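You operate a simulated robot arm through the tools that you are given. There is no shell and no other tool. Be economical: measure what you need, move in short steps, check, and stop when the job is done.

You are at the controls of a simulated two-armed robot. One attempt, no reset.

Task
Dust the pane on board R28, tape its middle and lay it on the counter's green mat.
Fine: grey brush, tape holder, both go back; dust before tape; push the board in; other panes stay. Set down upright: brush, tape holder. A coat counts when it lies all over at full strength: go over it till it gets no stronger. What is to be rubbed or washed off counts as gone when no trace of it is left.

It is judged by the outcome, as a careful person would: the job done as asked, and still so three seconds after it is handed in. It fails if anything else is knocked over, pushed out of place, dropped, spilled or broken.

Robot
Two 7-joint arms with two-finger parallel grippers on one trunk, on a base that drives. Base frame: it is fixed to the floor where the robot stands at the start and does not move with it; the origin is under the middle of the robot, x ahead of it, y to its left, z up. Lengths are in mm, angles in degrees, forces in N, time in s.
The left shoulder is at the start at [60, 143, 926], the right one opposite. With the tool pointing down near the work surface each hand reaches from about 100 to 680 mm from the robot's upright axis, wherever it stands, measured 20 degrees to its own side. Places, roughly: green board [700, 0, 700]; green mat on the counter [600, 200, 1000]; pane [750, -1750, 500]. Payload 1.57 kg a hand.
Tool frame (each hand has its own): the origin (TCP) lies between the finger pads and is the grasp point; the fingertips stand 30 mm ahead of it; z points along the fingers, y is the line along which they close. The gripper opens to 110 mm. The fingers are 24 mm wide and 12 mm thick; the gripper's body (48 by 112 mm) begins 78 mm behind the TCP.
Orientation is told as [roll, pitch, yaw] about the base's x, y, z axes, in that order, counted from this pose: with the fingers straight down and closing along the base's y, the tool's x points along the base's -x, its y along +y and its z along -z.

Tools
- The arms move only by the tool nudge_tool. It takes "left_motion", "right_motion" or both (then of equal length, played together; a hand with none holds still); each is text: rows parted by semicolons, each of 7 numbers parted by spaces: the shift along the base's x, y, z in mm, then the turn, a rotation vector about the base's x, y, z in degrees, then the opening, from 0 (shut) to 1 (fully open). In form: tx ty tz ax ay az fingers; .... A call has 1 to 10 rows; each row shifts and turns the commanded pose from where the row before left it. Each row takes 0.2 s and may step no farther than 50 mm and 8.6 degrees from the row before; otherwise, or with a gripper value out of range, the whole call is refused. Where a pose cannot be reached the arm comes as near as it can. A force on the tool above 40 N (or 10 N above the force at the start of the call, whichever is more), or a blocked arm, ends the call early, and 0.2 s more pass. The fingers move at their own pace (about 45 mm/s each) and stop on an object; they squeeze with about 38 N. The grip force told is the motor's: it shows also when the fingers shut on nothing. Time passes only in rows, and 0.2 s behind the last, so rows that do not move let the fingers close. The reply holds the time, the measured pose of the TCP, the force on the tool along the base axes, the opening and the grip force, in the units named above and with some noise, with the torque about the TCP (base axes, N m) and any sound that the robot's microphone picked up.
- Cameras (640 x 400 px; columns grow to the right, rows downward): "scene" is now at [48, 21.6, 1535.9]; the picture's right is [0.23, -0.97, 0.00], its down [-0.79, -0.18, -0.58] and it looks along [0.56, 0.13, -0.81] (base axes); focal length 268 px, centre (320, 200). "left" rides on the left gripper at [70, -16, -141] in its tool frame; the picture's right is [0.23, 0.97, 0.00], its down [-0.86, 0.20, -0.48] and it looks along [-0.47, 0.11, 0.88] (tool axes); focal length 222 px, centre (320, 200). "right" rides on the right gripper at [70, 16, -141] in its tool frame; the picture's right is [-0.23, 0.97, 0.00], its down [-0.86, -0.20, -0.48] and it looks along [-0.47, -0.11, 0.88] (tool axes); focal length 222 px, centre (320, 200). There is no depth. A picture from a camera that has moved, and an enlarged one, comes with that camera's place and axes in the base frame and with its lens. The place of the scene camera against the robot may be out by one fixed shift of up to 12 mm in any direction.
- capture(camera): a new picture of that camera. It takes no simulated time.
- slide_trunk(by): slides the trunk up (or, below 0, down) by that many mm; the arms and the scene camera ride with it, the base frame stays. It gives what a move gives, with no picture.
- roll_base(legs): drives the robot by 1 to 6 legs, each [ahead, left, turn to the left] in mm, mm and degrees, along the robot's own axes; the way and the turn of a leg run together, so that a leg with both is an arc; at most 1500 mm and 180 degrees a leg. The arms and the cameras ride along, it lands a little off, and it stops where it bumps. It gives what a move gives.
- turn_head(pan, tilt): turns the head with the scene camera to pan (to the left, within 86 degrees either way) and tilt (down, from -29 to 69), counted from straight ahead of the robot. It gives what a move gives.
- enlarge(camera, box): a new picture of the part [left, top, right, bottom] of that camera's present view, enlarged. It takes no simulated time.
- sign_off(): hands the job in; it is judged then, once.

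Go step by step. Nothing tells you exact positions but the pictures and the camera data: compare them with the known pose of the tool, close in by small moves and look again before you grip or let go. The budget is 120 turns and 92 pictures, counting those below and the enlarged ones. Unless the task says otherwise, let go and move clear before handing in, and close with one line.

The tools are called after "Emit:" as name(argument=value, ...) on one line, values as JSON. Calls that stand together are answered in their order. nudge_tool: Moves the arms, as the interface text tells. Its arguments: {"type":"object","properties":{"left_motion":{"type":"string"},"right_motion":{"type":"string"}},"required":[]} The other tools are called the same way: slide_trunk (by) slides the trunk up or down; roll_base (legs) drives the base; turn_head (pan, tilt) turns the head that bears the scene camera; capture (camera) takes a picture; enlarge (camera, box) takes an enlarged picture of a part of a camera's view; sign_off () hands the job in.

At the start:

```text
time_s: 0.0
left_ee_pos: [458.6, 309.5, 1000.4]
left_ee_rot: [0.1, 0.0, 0.0]
left_force: [0.1, 0.4, -0.8]
left_ft_torque: [0.0, 0.02, -0.03]
left_gripper_width: 109.9
left_grasp_force: 0.1
right_ee_pos: [455.5, -73.9, 999.0]
right_ee_rot: [0.0, 0.0, 0.0]
right_force: [0.1, 0.8, 0.0]
right_ft_torque: [-0.03, 0.0, 0.01]
right_gripper_width: 110.0
right_grasp_force: 0.0
trunk travel left (down, up): [-525.0, 65.0]
robot x, y, heading: [0.2, 1.0, 0.0]
head pan, tilt: [13.0, 54.6]
```

scene: 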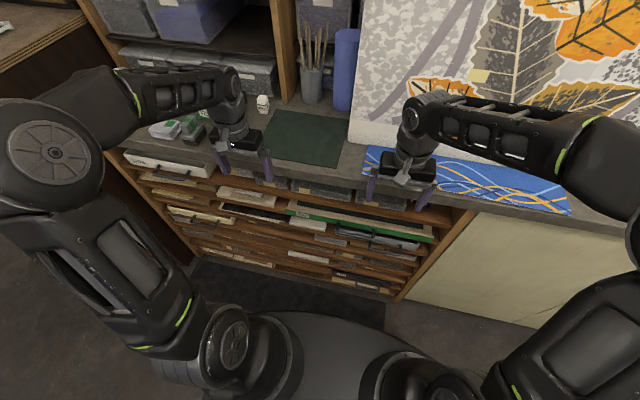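
right: 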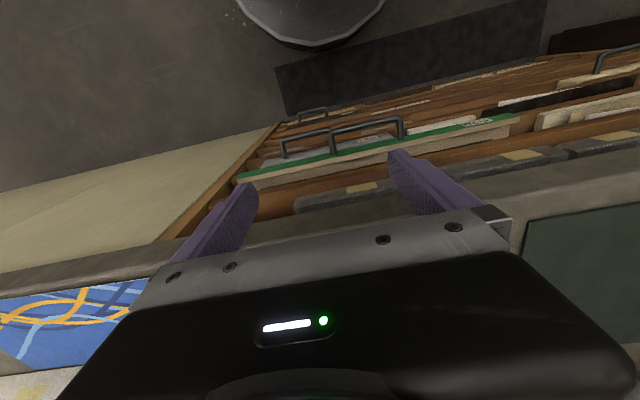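
left: 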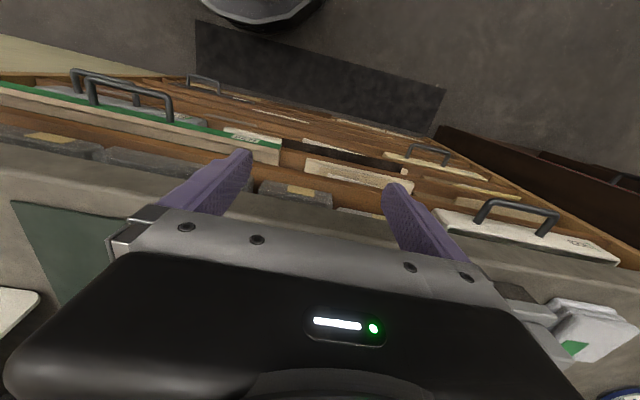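

I see a counter with a rack of boards beneath it and a green mat on top. I'll look around for the R28 board, the brush and the tape holder.

Emit:
turn_head(pan=-60, tilt=35)

Emit:
capture(camera="scene")

Emit:
turn_head(pan=20, tilt=30)

Emit:
capture(camera="scene")

```text
time_s: 1.4
left_ee_pos: [459.3, 310.9, 1000.0]
left_ee_rot: [0.1, 0.0, 0.1]
left_force: [0.1, 0.3, -0.3]
left_ft_torque: [0.0, 0.01, 0.04]
left_gripper_width: 110.0
left_grasp_force: 0.1
right_ee_pos: [455.3, -76.0, 999.3]
right_ee_rot: [0.0, 0.1, 0.0]
right_force: [-0.5, 0.0, 0.1]
right_ft_torque: [-0.01, -0.01, 0.0]
right_gripper_width: 110.1
right_grasp_force: 0.0
trunk travel left (down, up): [-525.0, 65.0]
robot x, y, heading: [-0.2, -1.8, 0.1]
head pan, tilt: [-60.0, 35.0]
```

```text
88 pictures are left
camera scene: at [21.4, -71.0, 1563.5], right [-0.87, -0.5, 0.0], down [-0.29, 0.5, -0.82], along [0.41, -0.71, -0.57], focal length 268 px, centre (320, 200)
```

scene: 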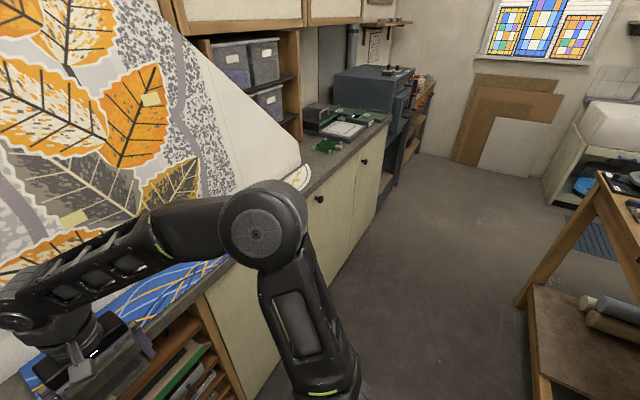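

```text
time_s: 3.0
left_ee_pos: [458.7, 310.6, 999.4]
left_ee_rot: [-0.1, 0.0, 0.0]
left_force: [0.0, -0.3, -0.3]
left_ft_torque: [0.01, 0.03, 0.0]
left_gripper_width: 109.9
left_grasp_force: 0.0
right_ee_pos: [455.6, -74.3, 1000.1]
right_ee_rot: [0.1, 0.0, 0.0]
right_force: [0.1, 0.3, 0.4]
right_ft_torque: [0.03, -0.04, 0.02]
right_gripper_width: 109.9
right_grasp_force: 0.0
trunk travel left (down, up): [-525.0, 65.0]
robot x, y, heading: [3.7, 3.1, 0.1]
head pan, tilt: [20.0, 30.0]
```

```text
87 pictures are left
camera scene: at [62.4, 36.1, 1571.4], right [0.34, -0.94, 0.0], down [-0.47, -0.17, -0.87], along [0.81, 0.3, -0.5], focal length 268 px, centre (320, 200)
```

scene: 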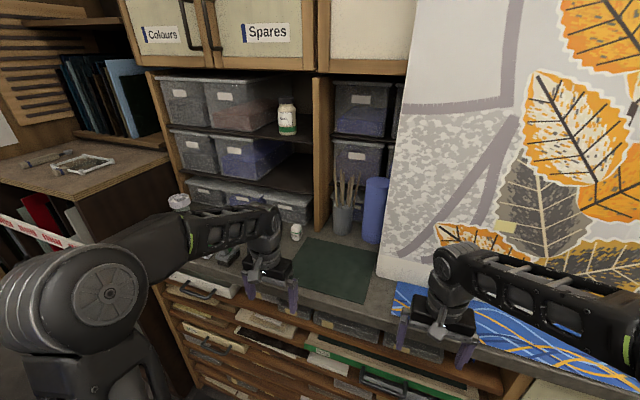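

There is a blue kiln-like cabinet to the right. I'll zoom in on that area, the rack labels and the counter.

Emit:
enlarge(camera="scene", box=[160, 250, 480, 400])

Emit:
enlarge(camera="scene", box=[140, 160, 400, 320])

Emit:
turn_head(pan=-65, tilt=20)

Emit:
enlarge(camera="scene", box=[150, 50, 430, 225])

```text
2.00 times, centred on (320, 325) of scene
camera zoom: at [62.4, 36.1, 1571.4], right [0.34, -0.94, 0.0], down [-0.47, -0.17, -0.87], along [0.81, 0.3, -0.5], focal length 536 px, centre (320, -50)
```

zoom: 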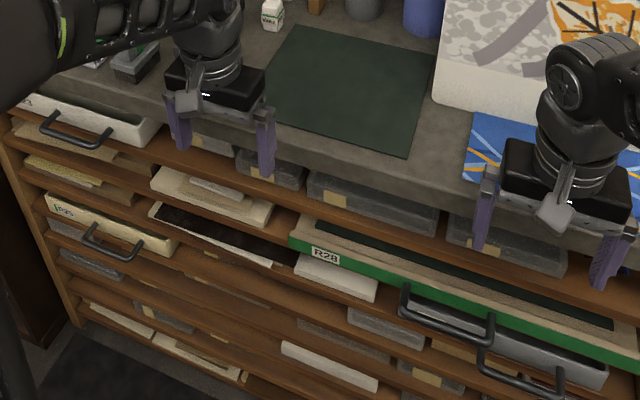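

```text
2.46 times, centred on (270, 240) of scene
camera zoom: at [62.4, 36.1, 1571.4], right [0.34, -0.94, 0.0], down [-0.47, -0.17, -0.87], along [0.81, 0.3, -0.5], focal length 660 px, centre (443, 102)
```

zoom: 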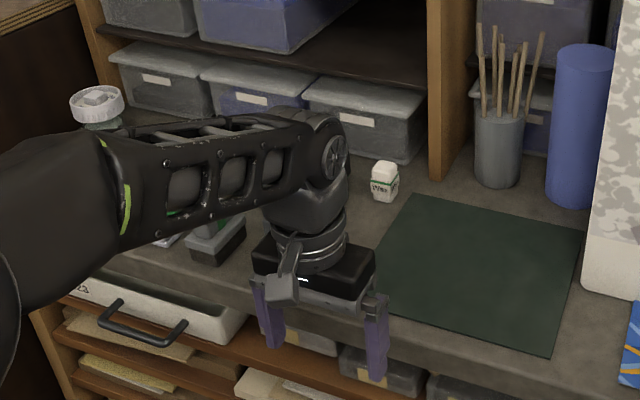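

```text
time_s: 4.6
left_ee_pos: [458.7, 310.1, 1000.5]
left_ee_rot: [0.1, -0.1, 0.0]
left_force: [-0.3, 0.8, -0.4]
left_ft_torque: [-0.02, -0.01, 0.0]
left_gripper_width: 109.9
left_grasp_force: 0.1
right_ee_pos: [455.3, -75.9, 999.2]
right_ee_rot: [0.0, -0.1, 0.0]
right_force: [-0.2, 0.0, 0.8]
right_ft_torque: [0.02, 0.02, -0.02]
right_gripper_width: 110.1
right_grasp_force: 0.1
trunk travel left (down, up): [-525.0, 65.0]
robot x, y, heading: [0.7, -1.0, -0.1]
head pan, tilt: [-65.0, 20.0]
```

```text
2.29 times, centred on (290, 138) of scene
camera zoom: at [16.8, -79.1, 1587.4], right [-0.91, -0.42, 0.0], down [-0.14, 0.31, -0.94], along [0.4, -0.85, -0.34], focal length 613 px, centre (389, 343)
```

zoom: 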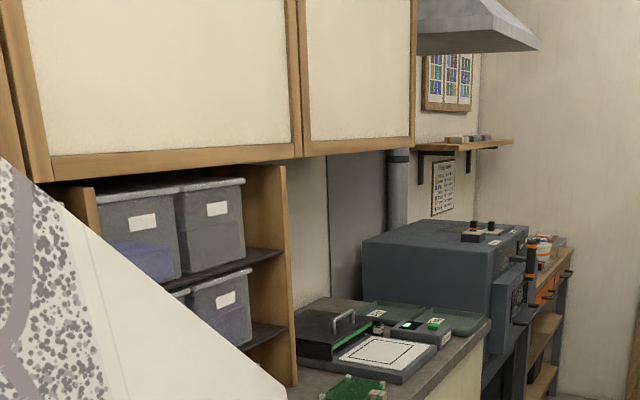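

Board R28 is the green-edged one in the rack, with its handle near [512, 0, 700]. I'll pull the hands back to see the counter.

Emit:
nudge_tool(left_motion="-50 0 30 0 0 0 1;-50 0 30 0 0 0 1;-50 0 30 0 0 0 1;-40 0 0 0 0 0 1", right_motion="-50 0 30 0 0 0 1;-50 0 30 0 0 0 1;-50 0 30 0 0 0 1;-40 0 0 0 0 0 1")

Emit:
turn_head(pan=30, tilt=40)

Emit:
capture(camera="scene")

Emit:
turn_head(pan=-20, tilt=40)

Emit:
capture(camera="scene")

```text
refused: row 1 steps farther than a row can; nothing moved
```

```text
time_s: 6.3
left_ee_pos: [460.1, 309.8, 999.6]
left_ee_rot: [0.0, -0.1, 0.0]
left_force: [0.0, -0.3, -0.2]
left_ft_torque: [-0.01, 0.02, 0.03]
left_gripper_width: 109.9
left_grasp_force: 0.1
right_ee_pos: [454.7, -75.3, 999.6]
right_ee_rot: [0.0, 0.1, 0.0]
right_force: [-0.3, 0.5, -0.6]
right_ft_torque: [0.0, 0.0, 0.04]
right_gripper_width: 109.9
right_grasp_force: 0.1
trunk travel left (down, up): [-525.0, 65.0]
robot x, y, heading: [-0.5, 1.3, 0.0]
head pan, tilt: [30.0, 40.0]
```

```text
83 pictures are left
camera scene: at [51.0, 47.7, 1556.0], right [0.5, -0.87, 0.0], down [-0.56, -0.32, -0.77], along [0.66, 0.38, -0.64], focal length 268 px, centre (320, 200)
```

scene: 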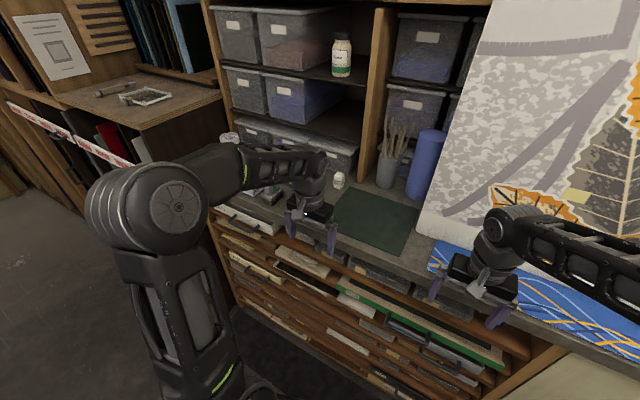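

```text
time_s: 7.5
left_ee_pos: [457.8, 309.9, 1001.0]
left_ee_rot: [0.1, -0.1, -0.1]
left_force: [-0.2, -1.1, 0.1]
left_ft_torque: [-0.01, 0.03, 0.02]
left_gripper_width: 110.0
left_grasp_force: 0.1
right_ee_pos: [455.8, -75.6, 999.4]
right_ee_rot: [0.0, -0.1, 0.0]
right_force: [0.1, 0.0, -0.1]
right_ft_torque: [-0.02, -0.03, -0.01]
right_gripper_width: 109.8
right_grasp_force: 0.1
trunk travel left (down, up): [-525.0, 65.0]
robot x, y, heading: [0.8, 1.4, 0.1]
head pan, tilt: [-20.0, 40.0]
```

```text
82 pictures are left
camera scene: at [57.3, -23.8, 1556.0], right [-0.34, -0.94, 0.0], down [-0.6, 0.22, -0.77], along [0.72, -0.26, -0.64], focal length 268 px, centre (320, 200)
```

scene: 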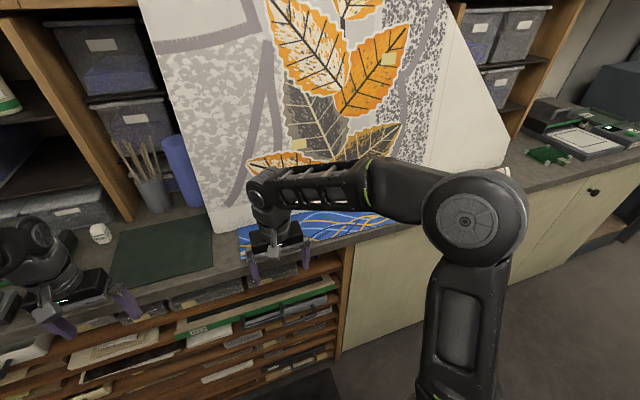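

The brush and tape holder may be hidden behind the left arm. I'll retract both hands with smaller steps and look again.

Emit:
nudge_tool(left_motion="-40 0 25 0 0 0 1;-40 0 25 0 0 0 1;-40 0 25 0 0 0 1;-40 0 0 0 0 0 1;-40 0 0 0 0 0 1", right_motion="-40 0 25 0 0 0 1;-40 0 25 0 0 0 1;-40 0 25 0 0 0 1;-40 0 0 0 0 0 1;-40 0 0 0 0 0 1")

Emit:
turn_head(pan=25, tilt=40)

Emit:
capture(camera="scene")

```text
time_s: 8.7
left_ee_pos: [255.3, 311.0, 1073.9]
left_ee_rot: [0.0, -0.1, 0.0]
left_force: [-0.5, -0.6, -0.4]
left_ft_torque: [0.0, -0.02, 0.0]
left_gripper_width: 110.0
left_grasp_force: 0.1
right_ee_pos: [253.9, -75.6, 1073.7]
right_ee_rot: [0.0, -0.1, 0.1]
right_force: [0.1, 0.4, 0.6]
right_ft_torque: [0.0, -0.06, -0.01]
right_gripper_width: 110.0
right_grasp_force: 0.1
trunk travel left (down, up): [-525.0, 65.0]
robot x, y, heading: [-1.1, -2.1, -0.1]
head pan, tilt: [-20.0, 40.0]
```

```text
time_s: 9.8
left_ee_pos: [257.8, 311.4, 1075.0]
left_ee_rot: [0.0, 0.0, 0.0]
left_force: [-1.5, -0.1, 0.3]
left_ft_torque: [0.0, 0.01, 0.01]
left_gripper_width: 110.2
left_grasp_force: 0.0
right_ee_pos: [256.8, -75.9, 1074.4]
right_ee_rot: [-0.1, -0.1, 0.0]
right_force: [-0.9, -0.1, -0.5]
right_ft_torque: [0.02, 0.03, 0.0]
right_gripper_width: 109.9
right_grasp_force: 0.0
trunk travel left (down, up): [-525.0, 65.0]
robot x, y, heading: [-2.8, 1.5, 0.0]
head pan, tilt: [25.0, 40.0]
```

```text
81 pictures are left
camera scene: at [54.1, 41.1, 1556.0], right [0.42, -0.91, 0.0], down [-0.58, -0.27, -0.77], along [0.69, 0.32, -0.64], focal length 268 px, centre (320, 200)
```

scene: 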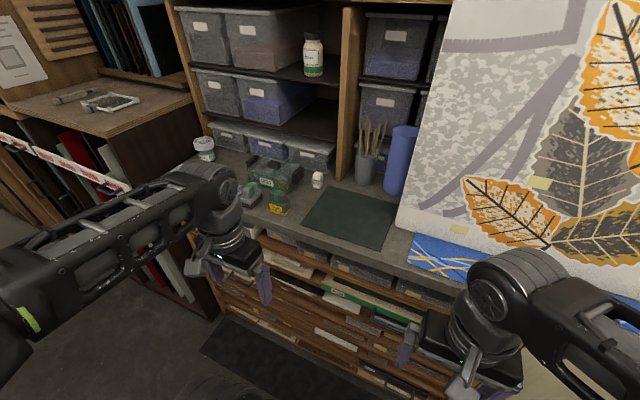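

Emit:
enlarge(camera="scene", box=[170, 110, 410, 260])

Emit:
enlarge(camera="scene", box=[220, 220, 440, 358])

```text
2.67 times, centred on (290, 185) of scene
camera zoom: at [54.1, 41.1, 1556.0], right [0.42, -0.91, 0.0], down [-0.58, -0.27, -0.77], along [0.69, 0.32, -0.64], focal length 715 px, centre (400, 240)
```

zoom: 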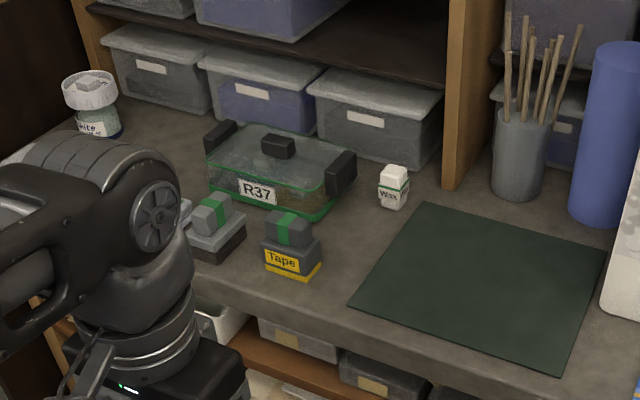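

```text
2.90 times, centred on (330, 289) of scene
camera zoom: at [54.1, 41.1, 1556.0], right [0.42, -0.91, 0.0], down [-0.58, -0.27, -0.77], along [0.69, 0.32, -0.64], focal length 777 px, centre (291, -58)
```

zoom: 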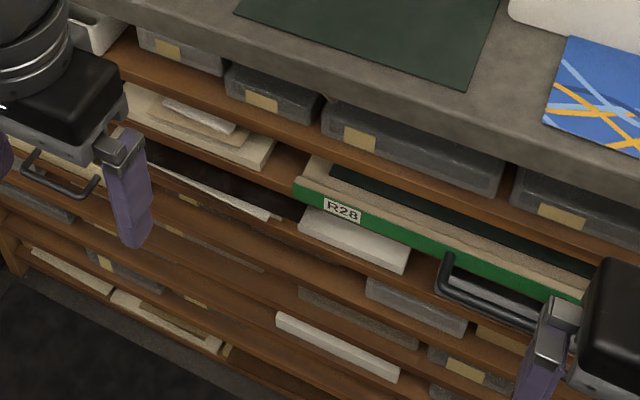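

The tape holder sits on the counter near [570, 420], with the grey brush to its left. R28's handle is near [497, 0, 695], so I'll lower the trunk and turn the right hand to point forward with its fingers closing vertically.

Emit:
slide_trunk(by=-220)

Emit:
nudge_tool(right_motion="0 0 0 0 0 8.5 1;0 0 0 0 0 8.5 1;0 0 0 0 0 8.5 1;0 0 0 0 0 8.5 1;0 0 0 0 0 8.5 1;0 0 0 0 0 8.5 1;0 0 0 0 0 8.5 1;0 0 0 0 0 8.5 1;0 0 0 0 0 8.5 1;0 0 0 0 0 8.5 1")

Emit:
nudge_tool(right_motion="0 0 0 0 0 5 1;0 0 0 0 -8.5 0 1;0 0 0 0 -8.5 0 1;0 0 0 0 -8.5 0 1;0 0 0 0 -8.5 0 1;0 0 0 0 -8.5 0 1;0 0 0 0 -8.5 0 1;0 0 0 0 -8.5 0 1;0 0 0 0 -8.5 0 1;0 0 0 0 -8.5 0 1")

Emit:
nudge_tool(right_motion="0 0 0 0 -8.5 0 1;0 0 0 0 -5 0 1;0 0 0 0 0 0 1")

Emit:
turn_head(pan=0, tilt=45)

Emit:
capture(camera="scene")

Emit:
capture(camera="right")

```text
time_s: 12.1
left_ee_pos: [257.4, 311.5, 854.4]
left_ee_rot: [0.0, -0.1, 0.0]
left_force: [-0.4, 0.1, 0.8]
left_ft_torque: [0.01, 0.0, 0.0]
left_gripper_width: 109.8
left_grasp_force: 0.0
right_ee_pos: [255.9, -74.8, 854.4]
right_ee_rot: [-0.1, 0.1, 0.0]
right_force: [-0.3, 0.6, -0.1]
right_ft_torque: [-0.03, -0.03, -0.01]
right_gripper_width: 109.7
right_grasp_force: 0.2
trunk travel left (down, up): [-305.0, 285.0]
robot x, y, heading: [2.7, 1.3, 0.3]
head pan, tilt: [25.0, 40.0]
```

```text
time_s: 14.3
left_ee_pos: [257.6, 311.0, 855.6]
left_ee_rot: [0.1, 0.0, 0.0]
left_force: [-0.2, -0.6, 0.2]
left_ft_torque: [0.01, 0.0, 0.04]
left_gripper_width: 110.0
left_grasp_force: 0.0
right_ee_pos: [256.5, -74.2, 854.6]
right_ee_rot: [-0.1, 0.0, 85.1]
right_force: [0.2, 0.2, -0.5]
right_ft_torque: [0.03, 0.0, 0.02]
right_gripper_width: 110.1
right_grasp_force: 0.1
trunk travel left (down, up): [-305.0, 285.0]
robot x, y, heading: [1.1, 3.0, 0.1]
head pan, tilt: [25.0, 40.0]
```

```text
time_s: 16.7
left_ee_pos: [257.3, 311.5, 854.2]
left_ee_rot: [0.0, 0.1, 0.0]
left_force: [0.2, 0.2, 0.5]
left_ft_torque: [0.03, -0.01, 0.01]
left_gripper_width: 110.0
left_grasp_force: 0.1
right_ee_pos: [278.0, -12.7, 941.3]
right_ee_rot: [-74.2, -1.9, 86.1]
right_force: [0.4, 0.2, 0.1]
right_ft_torque: [0.0, -0.01, 0.0]
right_gripper_width: 110.3
right_grasp_force: 0.1
right hand out of reach, approached as far as the arm can: row 5, 6, 7, 8, 9, 10
trunk travel left (down, up): [-305.0, 285.0]
robot x, y, heading: [0.3, -0.3, -0.1]
head pan, tilt: [25.0, 40.0]
stopped in row 10 (right hand): the arm was blocked; the commanded pose is now the measured one
```

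```text
time_s: 17.4
left_ee_pos: [258.0, 311.1, 853.2]
left_ee_rot: [-0.1, 0.0, 0.0]
left_force: [-0.1, -0.1, 0.5]
left_ft_torque: [0.02, -0.03, 0.0]
left_gripper_width: 109.9
left_grasp_force: 0.2
right_ee_pos: [305.7, -34.6, 964.7]
right_ee_rot: [-83.1, -8.9, 78.2]
right_force: [-0.3, 0.0, 0.6]
right_ft_torque: [0.0, 0.01, 0.0]
right_gripper_width: 110.0
right_grasp_force: 0.1
right hand out of reach, approached as far as the arm can: row 1, 2
trunk travel left (down, up): [-305.0, 285.0]
robot x, y, heading: [-2.8, -0.9, -0.2]
head pan, tilt: [25.0, 40.0]
stopped in row 3 (right hand): the arm was blocked; the commanded pose is now the measured one
```

```text
time_s: 18.2
left_ee_pos: [257.5, 311.7, 855.2]
left_ee_rot: [0.0, -0.1, 0.1]
left_force: [0.2, -0.8, 0.1]
left_ft_torque: [0.01, -0.03, 0.03]
left_gripper_width: 110.3
left_grasp_force: 0.0
right_ee_pos: [304.8, -34.3, 964.6]
right_ee_rot: [-83.1, -9.0, 78.2]
right_force: [-0.1, 0.3, 0.4]
right_ft_torque: [0.0, -0.02, 0.0]
right_gripper_width: 110.1
right_grasp_force: 0.1
trunk travel left (down, up): [-305.0, 285.0]
robot x, y, heading: [1.7, -2.8, 0.1]
head pan, tilt: [0.0, 45.0]
```

```text
78 pictures are left
camera scene: at [58.5, 5.3, 1328.8], right [0.0, -1.0, 0.0], down [-0.71, 0.0, -0.71], along [0.71, 0.0, -0.71], focal length 268 px, centre (320, 200)
```

scene: 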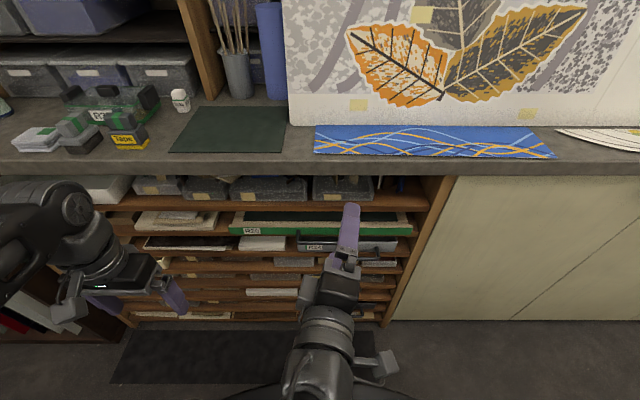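

```text
77 pictures are left
camera right: at [152.7, -71.7, 955.3], right [-0.04, 0.39, -0.92], down [-0.28, 0.88, 0.39], along [0.96, 0.27, 0.08], focal length 222 px, centre (320, 200)
```

right: 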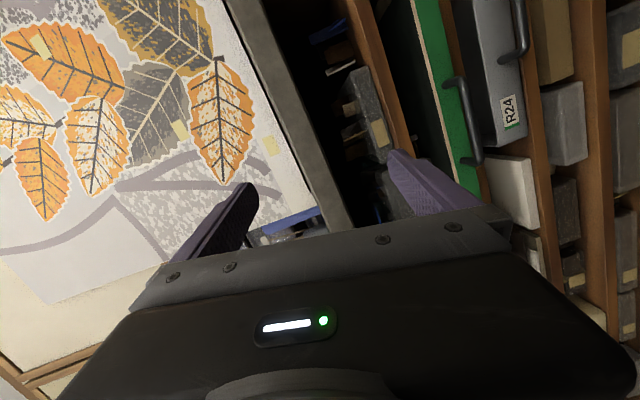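

By triangulation R28's handle bar is near [463, 0, 759] and the board front is near x=503. I'll back off slightly for elbow room, then reach forward and down with the hand levelled.

Emit:
roll_base(legs=[[-100, 0, 0]])

Emit:
nudge_tool(right_motion="40 0 0 -3.4 -2.2 3.5 1;40 0 0 -3.4 -2.2 3.5 1;40 0 0 -3.4 -2.2 3.5 1;30 8 -30 0 0 0 1;0 8 -45 0 0 0 1;0 8 -45 0 0 0 1;0 8 -45 0 0 0 1;0 2 -41 0 0 0 1;0 0 0 0 0 0 1")

Emit:
capture(camera="right")

Emit:
capture(camera="scene")

```text
time_s: 19.4
left_ee_pos: [156.5, 311.6, 854.1]
left_ee_rot: [0.0, 0.0, 0.0]
left_force: [-0.8, -0.1, 0.4]
left_ft_torque: [-0.02, -0.01, 0.03]
left_gripper_width: 110.0
left_grasp_force: 0.1
right_ee_pos: [204.6, -34.0, 965.7]
right_ee_rot: [-83.3, -9.0, 78.2]
right_force: [-0.2, -0.5, -0.7]
right_ft_torque: [0.02, 0.0, 0.04]
right_gripper_width: 110.1
right_grasp_force: 0.0
trunk travel left (down, up): [-305.0, 285.0]
robot x, y, heading: [-100.2, 4.9, 0.0]
head pan, tilt: [0.0, 45.0]
```

```text
time_s: 20.9
left_ee_pos: [156.8, 311.9, 856.0]
left_ee_rot: [0.0, 0.0, 0.0]
left_force: [-0.3, 0.5, 0.0]
left_ft_torque: [0.0, 0.01, -0.01]
left_gripper_width: 110.1
left_grasp_force: 0.0
right_ee_pos: [356.5, 22.3, 866.3]
right_ee_rot: [-87.0, -12.7, 90.6]
right_force: [0.2, -0.4, -0.6]
right_ft_torque: [0.03, 0.0, 0.0]
right_gripper_width: 110.2
right_grasp_force: 0.0
right hand out of reach, approached as far as the arm can: row 1, 2
trunk travel left (down, up): [-305.0, 285.0]
robot x, y, heading: [-97.6, 1.7, -0.0]
head pan, tilt: [0.0, 45.0]
stopped in row 7 (right hand): the arm was blocked; the commanded pose is now the measured one
```

```text
76 pictures are left
camera right: at [215.0, -43.7, 842.4], right [-0.06, 0.43, -0.9], down [-0.47, 0.78, 0.41], along [0.88, 0.45, 0.16], focal length 222 px, centre (320, 200)
```

right: 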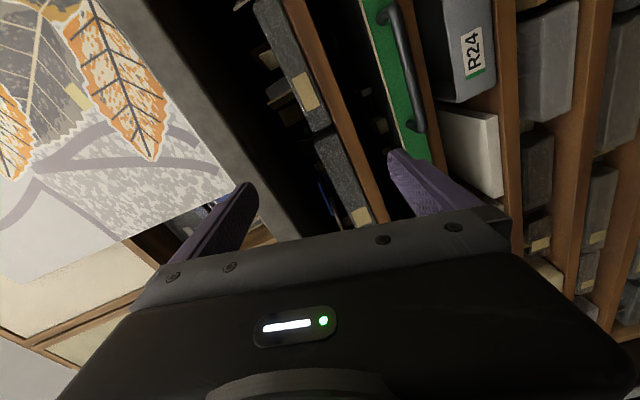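

```text
75 pictures are left
camera scene: at [-43.2, 5.1, 1328.8], right [0.0, -1.0, 0.0], down [-0.71, 0.0, -0.71], along [0.71, 0.0, -0.71], focal length 268 px, centre (320, 200)
```

scene: 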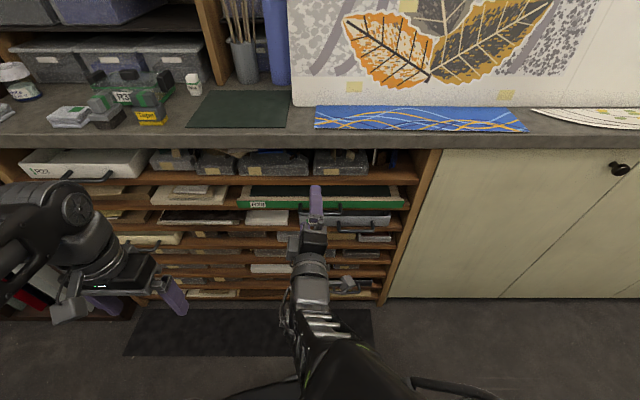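

The arm hits a joint limit when level. I'll tilt the tool down about 40° and untwist it, staying short of the bar.

Emit:
nudge_tool(right_motion="0 -4 10 -2 8 0 1;0 -4 0 -2 8 0 1;0 -4 0 -2 8 0 1;0 -4 0 -2 8 0 1;0 -4 0 -2 8 0 1;10 -2 -20 -2 0 0 1;10 0 -20 0 0 0 1;0 0 0 0 0 0 1")

Emit:
capture(camera="right")

```text
time_s: 22.7
left_ee_pos: [156.3, 311.1, 853.8]
left_ee_rot: [0.1, 0.0, -0.1]
left_force: [-0.1, -0.4, -1.1]
left_ft_torque: [0.0, 0.01, 0.02]
left_gripper_width: 109.8
left_grasp_force: 0.0
right_ee_pos: [376.9, 0.5, 834.8]
right_ee_rot: [-47.1, 1.1, 85.7]
right_force: [0.3, -0.7, -1.0]
right_ft_torque: [-0.03, 0.02, -0.01]
right_gripper_width: 110.0
right_grasp_force: 0.1
trunk travel left (down, up): [-305.0, 285.0]
robot x, y, heading: [-104.4, 1.6, 0.1]
head pan, tilt: [0.0, 45.0]
```

```text
74 pictures are left
camera right: at [256.7, -57.3, 921.4], right [-0.64, 0.26, -0.72], down [-0.15, 0.88, 0.45], along [0.75, 0.4, -0.53], focal length 222 px, centre (320, 200)
```

right: 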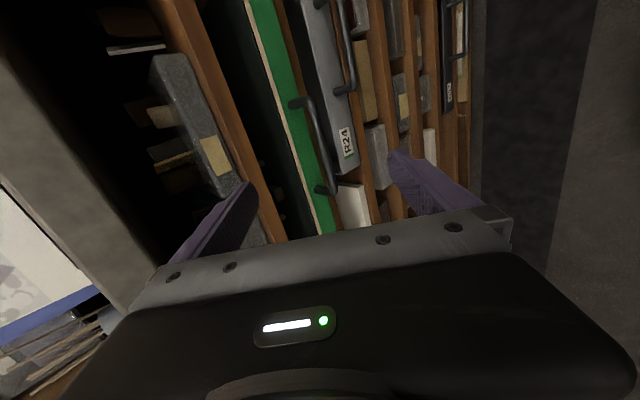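

The bar is about 110 mm ahead of the hand, near [465, -5, 754]. I'll narrow the fingers and move partway in to check alignment.

Emit:
nudge_tool(right_motion="21 -5 -18 0 0 0 0.3;15 0 -14 0 0 0 0.3;15 0 -14 0 0 0 0.3;0 0 0 0 0 0 0.3;0 0 0 0 0 0 0.3")

Emit:
capture(camera="right")

Emit:
enlarge(camera="scene", box=[220, 150, 420, 275])

```text
time_s: 23.9
left_ee_pos: [155.9, 310.5, 853.1]
left_ee_rot: [0.0, 0.0, 0.1]
left_force: [-0.1, -0.6, 0.5]
left_ft_torque: [-0.02, 0.01, -0.02]
left_gripper_width: 110.0
left_grasp_force: 0.0
right_ee_pos: [426.7, -2.0, 789.3]
right_ee_rot: [-47.3, 1.1, 85.7]
right_force: [0.1, 0.9, -0.2]
right_ft_torque: [-0.01, 0.01, 0.0]
right_gripper_width: 32.8
right_grasp_force: 0.1
trunk travel left (down, up): [-305.0, 285.0]
robot x, y, heading: [-103.7, 0.1, -0.3]
head pan, tilt: [0.0, 45.0]
```

```text
73 pictures are left
camera right: at [307.4, -60.4, 876.3], right [-0.64, 0.26, -0.72], down [-0.15, 0.88, 0.45], along [0.75, 0.4, -0.53], focal length 222 px, centre (320, 200)
```

right: 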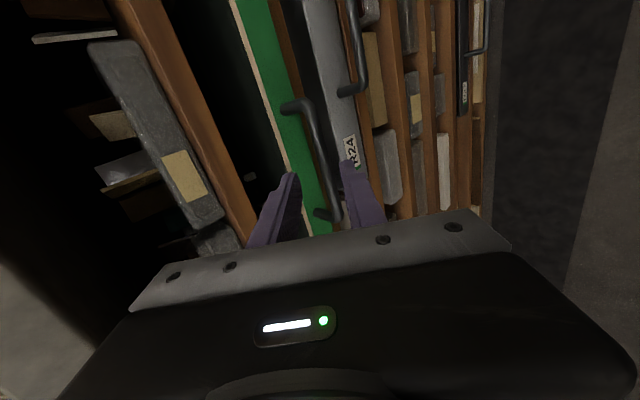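

```text
3.20 times, centred on (320, 212) of scene
camera zoom: at [-42.9, 5.2, 1328.7], right [0.0, -1.0, 0.0], down [-0.71, 0.0, -0.71], along [0.71, 0.0, -0.71], focal length 858 px, centre (320, 160)
```

zoom: 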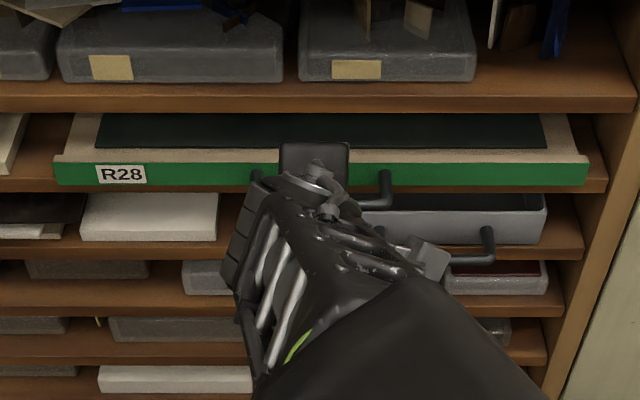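

The bar lies between the fingertips. I'll advance and close.

Emit:
nudge_tool(right_motion="10 -1 -9 0 0 0 0.3;10 -1 -9 0 0 0 0.3;9 0 -8 0 0 0 0.3;0 0 0 0 0 0 0.3")

Emit:
capture(camera="right")

```text
time_s: 24.9
left_ee_pos: [157.2, 312.3, 854.1]
left_ee_rot: [0.1, 0.0, 0.1]
left_force: [0.1, -0.8, -0.3]
left_ft_torque: [-0.01, 0.01, -0.02]
left_gripper_width: 110.1
left_grasp_force: 0.0
right_ee_pos: [455.2, -5.0, 762.5]
right_ee_rot: [-47.2, 1.2, 85.7]
right_force: [-0.6, 0.0, 0.2]
right_ft_torque: [-0.01, 0.0, 0.0]
right_gripper_width: 33.0
right_grasp_force: 0.1
trunk travel left (down, up): [-305.0, 285.0]
robot x, y, heading: [-98.2, -4.6, -0.0]
head pan, tilt: [0.0, 45.0]
```

```text
71 pictures are left
camera right: at [336.3, -63.6, 849.1], right [-0.64, 0.26, -0.72], down [-0.15, 0.88, 0.45], along [0.75, 0.4, -0.53], focal length 222 px, centre (320, 200)
```

right: 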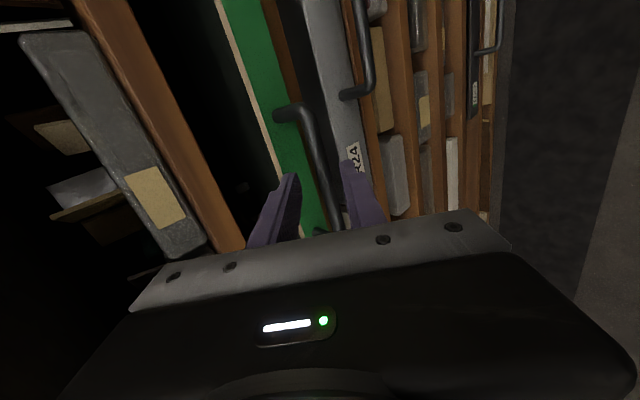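

Emit:
nudge_tool(right_motion="0 0 0 0 0 0 0;0 0 0 0 0 0 0;0 0 0 0 0 0 0;0 0 0 0 0 0 0")

```text
time_s: 25.9
left_ee_pos: [156.3, 311.5, 853.8]
left_ee_rot: [0.0, 0.1, 0.0]
left_force: [0.6, -0.1, 0.2]
left_ft_torque: [0.0, 0.01, 0.0]
left_gripper_width: 110.0
left_grasp_force: 0.0
right_ee_pos: [453.3, -4.5, 760.4]
right_ee_rot: [-47.0, 1.4, 85.7]
right_force: [-25.5, 4.7, -24.6]
right_ft_torque: [-0.4, 0.86, 0.57]
right_gripper_width: 12.4
right_grasp_force: 29.8
trunk travel left (down, up): [-305.0, 285.0]
robot x, y, heading: [-98.6, 4.4, -0.1]
head pan, tilt: [0.0, 45.0]
```

The bar is gripped. I'll relieve the side load and pull slowly.

Emit:
nudge_tool(right_motion="-4 0 -3 0 0 0 0;-15 0 0 0 0 0 0;-20 0 0 0 0 0 0;-20 0 0 0 0 0 0")

Emit:
enlarge(camera="scene", box=[220, 150, 420, 275])

```text
time_s: 26.9
left_ee_pos: [154.7, 314.2, 853.4]
left_ee_rot: [-0.1, -0.1, 0.1]
left_force: [-0.1, 0.5, -0.9]
left_ft_torque: [-0.05, 0.03, -0.01]
left_gripper_width: 110.1
left_grasp_force: 0.0
right_ee_pos: [402.8, -9.7, 760.5]
right_ee_rot: [-47.4, 0.5, 84.7]
right_force: [-5.6, 30.4, 1.1]
right_ft_torque: [0.28, 1.28, 1.43]
right_gripper_width: 13.0
right_grasp_force: 29.3
trunk travel left (down, up): [-305.0, 285.0]
robot x, y, heading: [-105.8, -1.7, 0.3]
head pan, tilt: [0.0, 45.0]
```

```text
3.20 times, centred on (320, 212) of scene
camera zoom: at [-42.7, 8.8, 1329.1], right [0.0, -1.0, 0.0], down [-0.71, 0.0, -0.71], along [0.71, 0.0, -0.71], focal length 858 px, centre (320, 160)
```

zoom: 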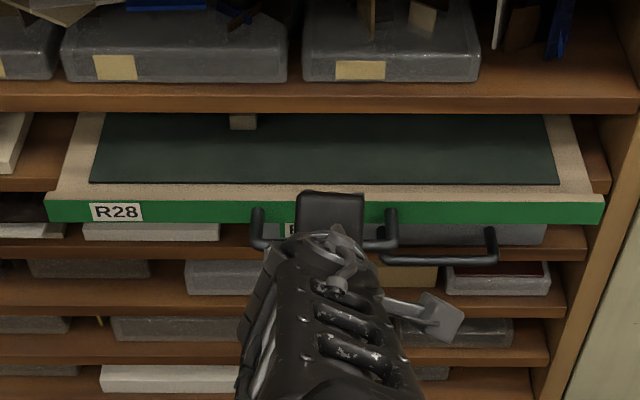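

The board slides well and a dark green pane lies on it. I'll relieve the sideways load and keep pulling by driving back.

Emit:
nudge_tool(right_motion="0 4 0 0 0 0 0;0 0 0 0 0 0 0")

Emit:
roll_base(legs=[[-120, 0, 0]])

Emit:
capture(camera="scene")

```text
time_s: 27.5
left_ee_pos: [155.8, 312.9, 855.1]
left_ee_rot: [-0.1, -0.2, 0.0]
left_force: [-0.1, -1.5, 0.0]
left_ft_torque: [-0.05, -0.01, 0.02]
left_gripper_width: 110.2
left_grasp_force: 0.1
right_ee_pos: [401.7, -11.9, 761.3]
right_ee_rot: [-47.0, 0.5, 84.2]
right_force: [4.3, 11.6, 33.2]
right_ft_torque: [-0.56, -0.74, 0.64]
right_gripper_width: 13.2
right_grasp_force: 30.1
trunk travel left (down, up): [-305.0, 285.0]
robot x, y, heading: [-103.8, -1.5, -0.1]
head pan, tilt: [0.0, 45.0]
```

```text
time_s: 28.2
left_ee_pos: [151.9, 311.8, 853.3]
left_ee_rot: [0.0, 0.0, 0.1]
left_force: [0.4, -1.1, -0.1]
left_ft_torque: [0.04, 0.01, -0.01]
left_gripper_width: 110.0
left_grasp_force: 0.0
right_ee_pos: [400.2, -10.6, 761.2]
right_ee_rot: [-47.1, 0.5, 84.3]
right_force: [-0.1, 1.1, -2.1]
right_ft_torque: [-0.74, 0.0, 0.36]
right_gripper_width: 13.2
right_grasp_force: 29.9
trunk travel left (down, up): [-305.0, 285.0]
robot x, y, heading: [-103.2, -0.0, -0.2]
head pan, tilt: [0.0, 45.0]
stopped in leg 1: the force on the tool passed its limit at 48 N (the readings are from after the stop); the commanded pose is now the measured one
```

```text
69 pictures are left
camera scene: at [-47.2, 5.4, 1328.5], right [0.0, -1.0, 0.0], down [-0.71, 0.0, -0.71], along [0.71, 0.0, -0.71], focal length 268 px, centre (320, 200)
```

scene: 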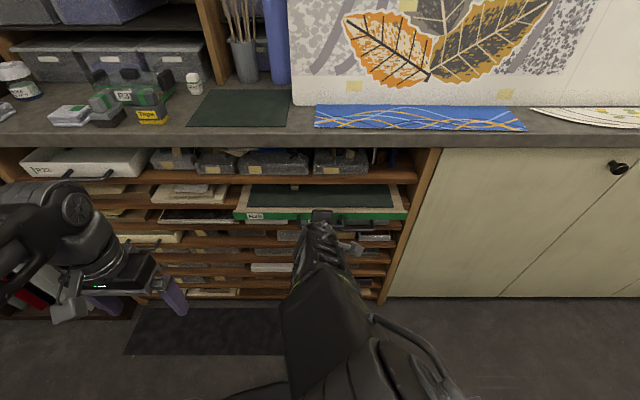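

Emit:
nudge_tool(right_motion="-10 0 0 0 0 0 0;-12 0 0 0 0 0 0;-12 0 0 0 0 0 0;-12 0 0 0 0 0 0;-12 0 0 0 0 0 0")

```text
time_s: 28.9
left_ee_pos: [150.1, 312.6, 854.4]
left_ee_rot: [0.0, 0.0, 0.2]
left_force: [1.0, -0.2, -0.8]
left_ft_torque: [0.02, 0.01, 0.0]
left_gripper_width: 110.2
left_grasp_force: 0.1
right_ee_pos: [397.5, -28.9, 760.2]
right_ee_rot: [-46.7, -0.9, 81.4]
right_force: [-1.1, 3.6, 11.7]
right_ft_torque: [0.1, -0.13, 1.28]
right_gripper_width: 14.3
right_grasp_force: 31.1
trunk travel left (down, up): [-305.0, 285.0]
robot x, y, heading: [-100.6, 1.3, 0.4]
head pan, tilt: [0.0, 45.0]
stopped in row 3 (right hand): the force on the tool passed its limit at 69 N (the readings are from after the stop); the commanded pose is now the measured one
```

The board stopped moving. I'll look closely at the small light block at the slot and at the board edges.

Emit:
enlarge(camera="scene", box=[225, 170, 325, 232])

Emit:
capture(camera="right")

Emit:
enlarge(camera="scene", box=[325, 170, 425, 232])

```text
6.40 times, centred on (275, 201) of scene
camera zoom: at [-48.1, 6.4, 1328.9], right [0.0, -1.0, 0.0], down [-0.71, 0.0, -0.71], along [0.71, 0.0, -0.71], focal length 1716 px, centre (608, 194)
```

zoom: 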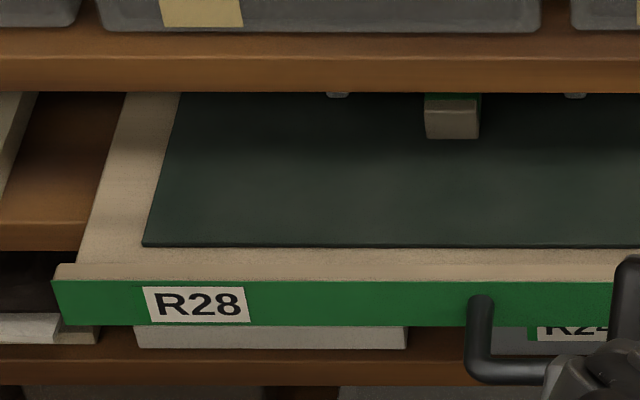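

```text
67 pictures are left
camera right: at [273.9, -82.2, 844.3], right [-0.62, 0.34, -0.71], down [-0.08, 0.87, 0.49], along [0.78, 0.36, -0.51], focal length 222 px, centre (320, 200)
```

right: 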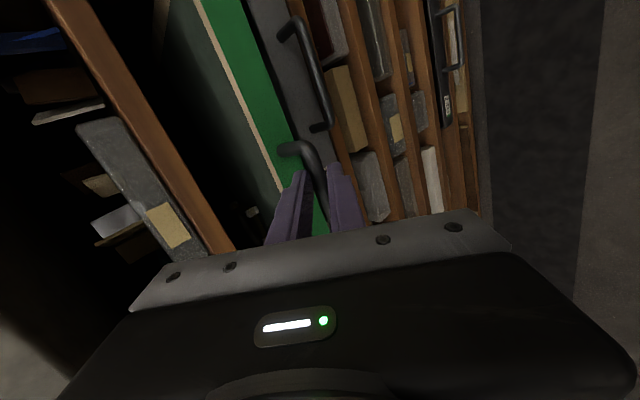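

```text
6.40 times, centred on (375, 201) of scene
camera zoom: at [-48.1, 6.4, 1328.9], right [0.0, -1.0, 0.0], down [-0.71, 0.0, -0.71], along [0.71, 0.0, -0.71], focal length 1716 px, centre (-32, 194)
```

zoom: 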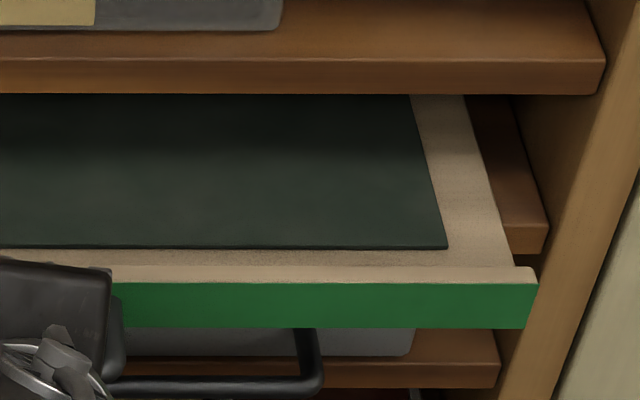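

A knobbed block with small pads sits further back on the green liner, and that is probably the pane. The hand slid off-centre on the bar, so I'll regrip at the centre and pull gently.

Emit:
nudge_tool(right_motion="0 0 0 0 0 0 0.3;0 0 0 0 0 2 0.3;0 12 0 0 0 2 0.3;0 12 0 0 0 0 0.3;0 0 0 0 0 0 0;0 0 0 0 0 0 0;0 0 0 0 0 0 0")

Emit:
nudge_tool(right_motion="-6 0 0 0 0 0 0;-6 0 0 0 0 0 0;-6 0 0 0 0 0 0")

```text
time_s: 30.4
left_ee_pos: [151.5, 312.2, 854.7]
left_ee_rot: [0.0, 0.1, 0.1]
left_force: [0.4, 0.2, -0.8]
left_ft_torque: [-0.01, 0.02, 0.0]
left_gripper_width: 110.0
left_grasp_force: 0.0
right_ee_pos: [396.0, -6.5, 758.7]
right_ee_rot: [-46.8, -0.7, 85.2]
right_force: [5.0, -3.4, 15.3]
right_ft_torque: [-0.48, -0.39, 0.44]
right_gripper_width: 13.4
right_grasp_force: 29.1
trunk travel left (down, up): [-305.0, 285.0]
robot x, y, heading: [-105.3, 4.0, 0.3]
head pan, tilt: [0.0, 45.0]
```

```text
time_s: 31.3
left_ee_pos: [150.4, 313.6, 853.5]
left_ee_rot: [0.0, -0.1, 0.2]
left_force: [-0.1, -0.1, -0.7]
left_ft_torque: [0.01, -0.01, 0.0]
left_gripper_width: 109.9
left_grasp_force: 0.1
right_ee_pos: [393.2, -21.2, 757.7]
right_ee_rot: [-46.5, -1.8, 83.0]
right_force: [-0.6, 3.5, 11.5]
right_ft_torque: [0.13, -0.08, 1.28]
right_gripper_width: 14.3
right_grasp_force: 29.8
trunk travel left (down, up): [-305.0, 285.0]
robot x, y, heading: [-106.4, -0.3, 0.0]
head pan, tilt: [0.0, 45.0]
stopped in row 3 (right hand): the force on the tool passed its limit at 77 N (the readings are from after the stop); the commanded pose is now the measured one
```

Emit:
nudge_tool(right_motion="0 0 0 0 0 0 0.3;0 0 0 0 0 2 0.3;0 15 2 0 0 0 0.3;0 0 0 0 0 0 0.3;0 0 0 0 0 0 0;0 0 0 0 0 0 0;0 0 0 0 0 0 0")

Emit:
nudge_tool(right_motion="-3 0 0 0 0 0 0;0 0 0 0 0 0 0")

Emit:
nudge_tool(right_motion="-2 0 2 0 0 0 0;0 0 0 0 0 0 0")

Emit:
nudge_tool(right_motion="-2 0 0 0 0 0 0;0 0 0 0 0 0 0")

```text
time_s: 32.9
left_ee_pos: [151.6, 314.1, 854.5]
left_ee_rot: [-0.1, 0.0, 0.2]
left_force: [-0.1, -0.9, 0.1]
left_ft_torque: [-0.01, 0.01, -0.03]
left_gripper_width: 110.0
left_grasp_force: 0.1
right_ee_pos: [390.7, -7.6, 757.8]
right_ee_rot: [-46.2, -1.5, 84.9]
right_force: [-1.6, 0.8, -1.8]
right_ft_torque: [-0.43, 0.04, 0.45]
right_gripper_width: 13.8
right_grasp_force: 29.9
trunk travel left (down, up): [-305.0, 285.0]
robot x, y, heading: [-105.2, 1.4, 0.4]
head pan, tilt: [0.0, 45.0]
```

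```text
time_s: 33.5
left_ee_pos: [151.8, 315.8, 853.9]
left_ee_rot: [-0.2, 0.0, 0.1]
left_force: [-1.1, -0.2, 1.1]
left_ft_torque: [-0.03, 0.01, -0.01]
left_gripper_width: 110.0
left_grasp_force: 0.1
right_ee_pos: [390.6, -6.6, 757.4]
right_ee_rot: [-46.1, -1.7, 84.7]
right_force: [5.7, 21.4, -1.8]
right_ft_torque: [0.17, -0.02, 1.27]
right_gripper_width: 13.5
right_grasp_force: 30.0
trunk travel left (down, up): [-305.0, 285.0]
robot x, y, heading: [-105.5, -1.4, 0.4]
head pan, tilt: [0.0, 45.0]
```

```text
time_s: 34.1
left_ee_pos: [151.5, 315.2, 853.5]
left_ee_rot: [-0.2, 0.1, 0.2]
left_force: [-0.5, -0.7, 0.0]
left_ft_torque: [0.04, -0.01, 0.01]
left_gripper_width: 110.0
left_grasp_force: 0.0
right_ee_pos: [388.6, -9.0, 759.0]
right_ee_rot: [-46.0, -1.8, 84.3]
right_force: [4.6, 26.1, -6.8]
right_ft_torque: [-0.16, 0.02, 0.92]
right_gripper_width: 14.0
right_grasp_force: 30.7
trunk travel left (down, up): [-305.0, 285.0]
robot x, y, heading: [-104.1, 2.0, 0.3]
head pan, tilt: [0.0, 45.0]
```

```text
time_s: 34.7
left_ee_pos: [151.3, 314.7, 855.6]
left_ee_rot: [-0.1, -0.1, 0.2]
left_force: [-0.1, 0.1, 0.1]
left_ft_torque: [0.01, 0.03, -0.02]
left_gripper_width: 109.8
left_grasp_force: 0.1
right_ee_pos: [387.5, -12.9, 759.3]
right_ee_rot: [-46.0, -1.8, 83.9]
right_force: [5.3, 25.8, 1.3]
right_ft_torque: [-0.31, -0.09, 0.85]
right_gripper_width: 13.9
right_grasp_force: 30.6
trunk travel left (down, up): [-305.0, 285.0]
robot x, y, heading: [-105.7, 5.7, 0.3]
head pan, tilt: [0.0, 45.0]
```

Pulling back makes the arm push sideways, so it looks joint-limited rather than the board stuck. I'll reset the grip and pull with short base moves instead.

Emit:
nudge_tool(right_motion="0 0 0 0 0 0 0.3;8 6 0 0 0 2 0.3;0 0 0 0 0 0 0.3;0 0 0 0 0 0 0;0 0 0 0 0 0 0;0 0 0 0 0 0 0")

Emit:
roll_base(legs=[[-15, 0, 0]])

Emit:
roll_base(legs=[[-30, 0, 0]])

```text
time_s: 36.1
left_ee_pos: [151.5, 313.8, 854.5]
left_ee_rot: [0.0, 0.1, 0.2]
left_force: [-0.3, 0.3, -0.1]
left_ft_torque: [-0.01, 0.0, -0.02]
left_gripper_width: 109.9
left_grasp_force: 0.0
right_ee_pos: [391.9, -0.6, 757.9]
right_ee_rot: [-46.0, -1.5, 86.9]
right_force: [-5.6, 6.7, -24.8]
right_ft_torque: [-0.41, 0.45, 0.55]
right_gripper_width: 12.9
right_grasp_force: 29.2
trunk travel left (down, up): [-305.0, 285.0]
robot x, y, heading: [-103.3, -1.6, 0.1]
head pan, tilt: [0.0, 45.0]
```

```text
time_s: 36.9
left_ee_pos: [137.2, 314.3, 853.5]
left_ee_rot: [0.1, 0.1, 0.3]
left_force: [-0.3, -0.2, -0.3]
left_ft_torque: [0.03, 0.0, -0.01]
left_gripper_width: 110.0
left_grasp_force: 0.0
right_ee_pos: [379.4, -2.0, 758.8]
right_ee_rot: [-46.1, -1.5, 86.7]
right_force: [1.2, 7.4, -32.4]
right_ft_torque: [-0.54, 0.47, 0.44]
right_gripper_width: 12.8
right_grasp_force: 29.9
trunk travel left (down, up): [-305.0, 285.0]
robot x, y, heading: [-122.2, 1.3, 0.3]
head pan, tilt: [0.0, 45.0]
```

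```text
time_s: 37.7
left_ee_pos: [107.9, 313.4, 853.3]
left_ee_rot: [0.0, 0.2, 0.3]
left_force: [-0.2, -0.4, -0.2]
left_ft_torque: [-0.01, 0.03, -0.01]
left_gripper_width: 110.0
left_grasp_force: 0.1
right_ee_pos: [348.0, 0.1, 758.9]
right_ee_rot: [-46.1, -1.5, 86.9]
right_force: [2.5, 5.6, -19.5]
right_ft_torque: [-0.7, 0.23, 0.34]
right_gripper_width: 12.9
right_grasp_force: 29.6
trunk travel left (down, up): [-305.0, 285.0]
robot x, y, heading: [-150.5, 2.6, 0.5]
head pan, tilt: [0.0, 45.0]
```

Driving pulls the board smoothly. I'll relieve the downward load (lower the hand a few mm) and continue.

Emit:
nudge_tool(right_motion="0 0 -3 0 0 0 0;0 0 0 0 0 0 0")

Emit:
roll_base(legs=[[-50, 0, 0]])

Emit:
roll_base(legs=[[-50, 0, 0]])

Emit:
capture(camera="scene")

```text
time_s: 38.3
left_ee_pos: [107.9, 312.8, 854.2]
left_ee_rot: [0.0, -0.1, 0.2]
left_force: [-1.2, 0.8, -0.5]
left_ft_torque: [0.0, 0.03, 0.0]
left_gripper_width: 110.1
left_grasp_force: 0.0
right_ee_pos: [346.6, -1.3, 758.7]
right_ee_rot: [-46.3, -1.6, 87.1]
right_force: [1.2, -1.8, 20.9]
right_ft_torque: [-1.05, -0.37, 0.1]
right_gripper_width: 13.0
right_grasp_force: 29.9
trunk travel left (down, up): [-305.0, 285.0]
robot x, y, heading: [-153.4, 0.3, 0.1]
head pan, tilt: [0.0, 45.0]
```

```text
time_s: 39.2
left_ee_pos: [54.6, 312.9, 855.2]
left_ee_rot: [0.0, -0.1, 0.1]
left_force: [1.3, -0.5, -0.3]
left_ft_torque: [0.01, 0.0, -0.03]
left_gripper_width: 110.2
left_grasp_force: 0.0
right_ee_pos: [295.9, -0.9, 758.4]
right_ee_rot: [-46.4, -1.7, 86.9]
right_force: [4.1, -1.6, 31.0]
right_ft_torque: [-0.57, -0.57, 0.4]
right_gripper_width: 13.0
right_grasp_force: 30.5
trunk travel left (down, up): [-305.0, 285.0]
robot x, y, heading: [-200.9, -2.0, 0.2]
head pan, tilt: [0.0, 45.0]
```

```text
time_s: 40.2
left_ee_pos: [5.1, 312.9, 854.8]
left_ee_rot: [-0.1, 0.0, 0.1]
left_force: [0.0, -0.1, 0.4]
left_ft_torque: [-0.01, 0.02, -0.03]
left_gripper_width: 110.0
left_grasp_force: 0.1
right_ee_pos: [248.0, 0.1, 758.2]
right_ee_rot: [-46.4, -1.6, 87.0]
right_force: [4.6, -1.8, 14.1]
right_ft_torque: [-0.81, -0.3, 0.24]
right_gripper_width: 13.0
right_grasp_force: 29.8
trunk travel left (down, up): [-305.0, 285.0]
robot x, y, heading: [-252.8, -0.7, -0.0]
head pan, tilt: [0.0, 45.0]
```

```text
65 pictures are left
camera scene: at [-193.2, 6.1, 1328.8], right [0.0, -1.0, 0.0], down [-0.71, 0.0, -0.71], along [0.71, 0.0, -0.71], focal length 268 px, centre (320, 200)
```

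scene: 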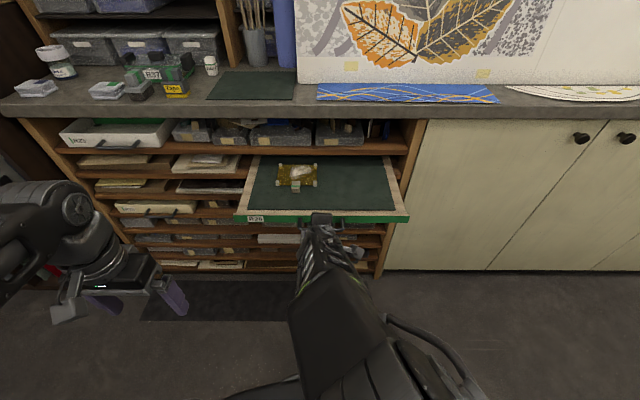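

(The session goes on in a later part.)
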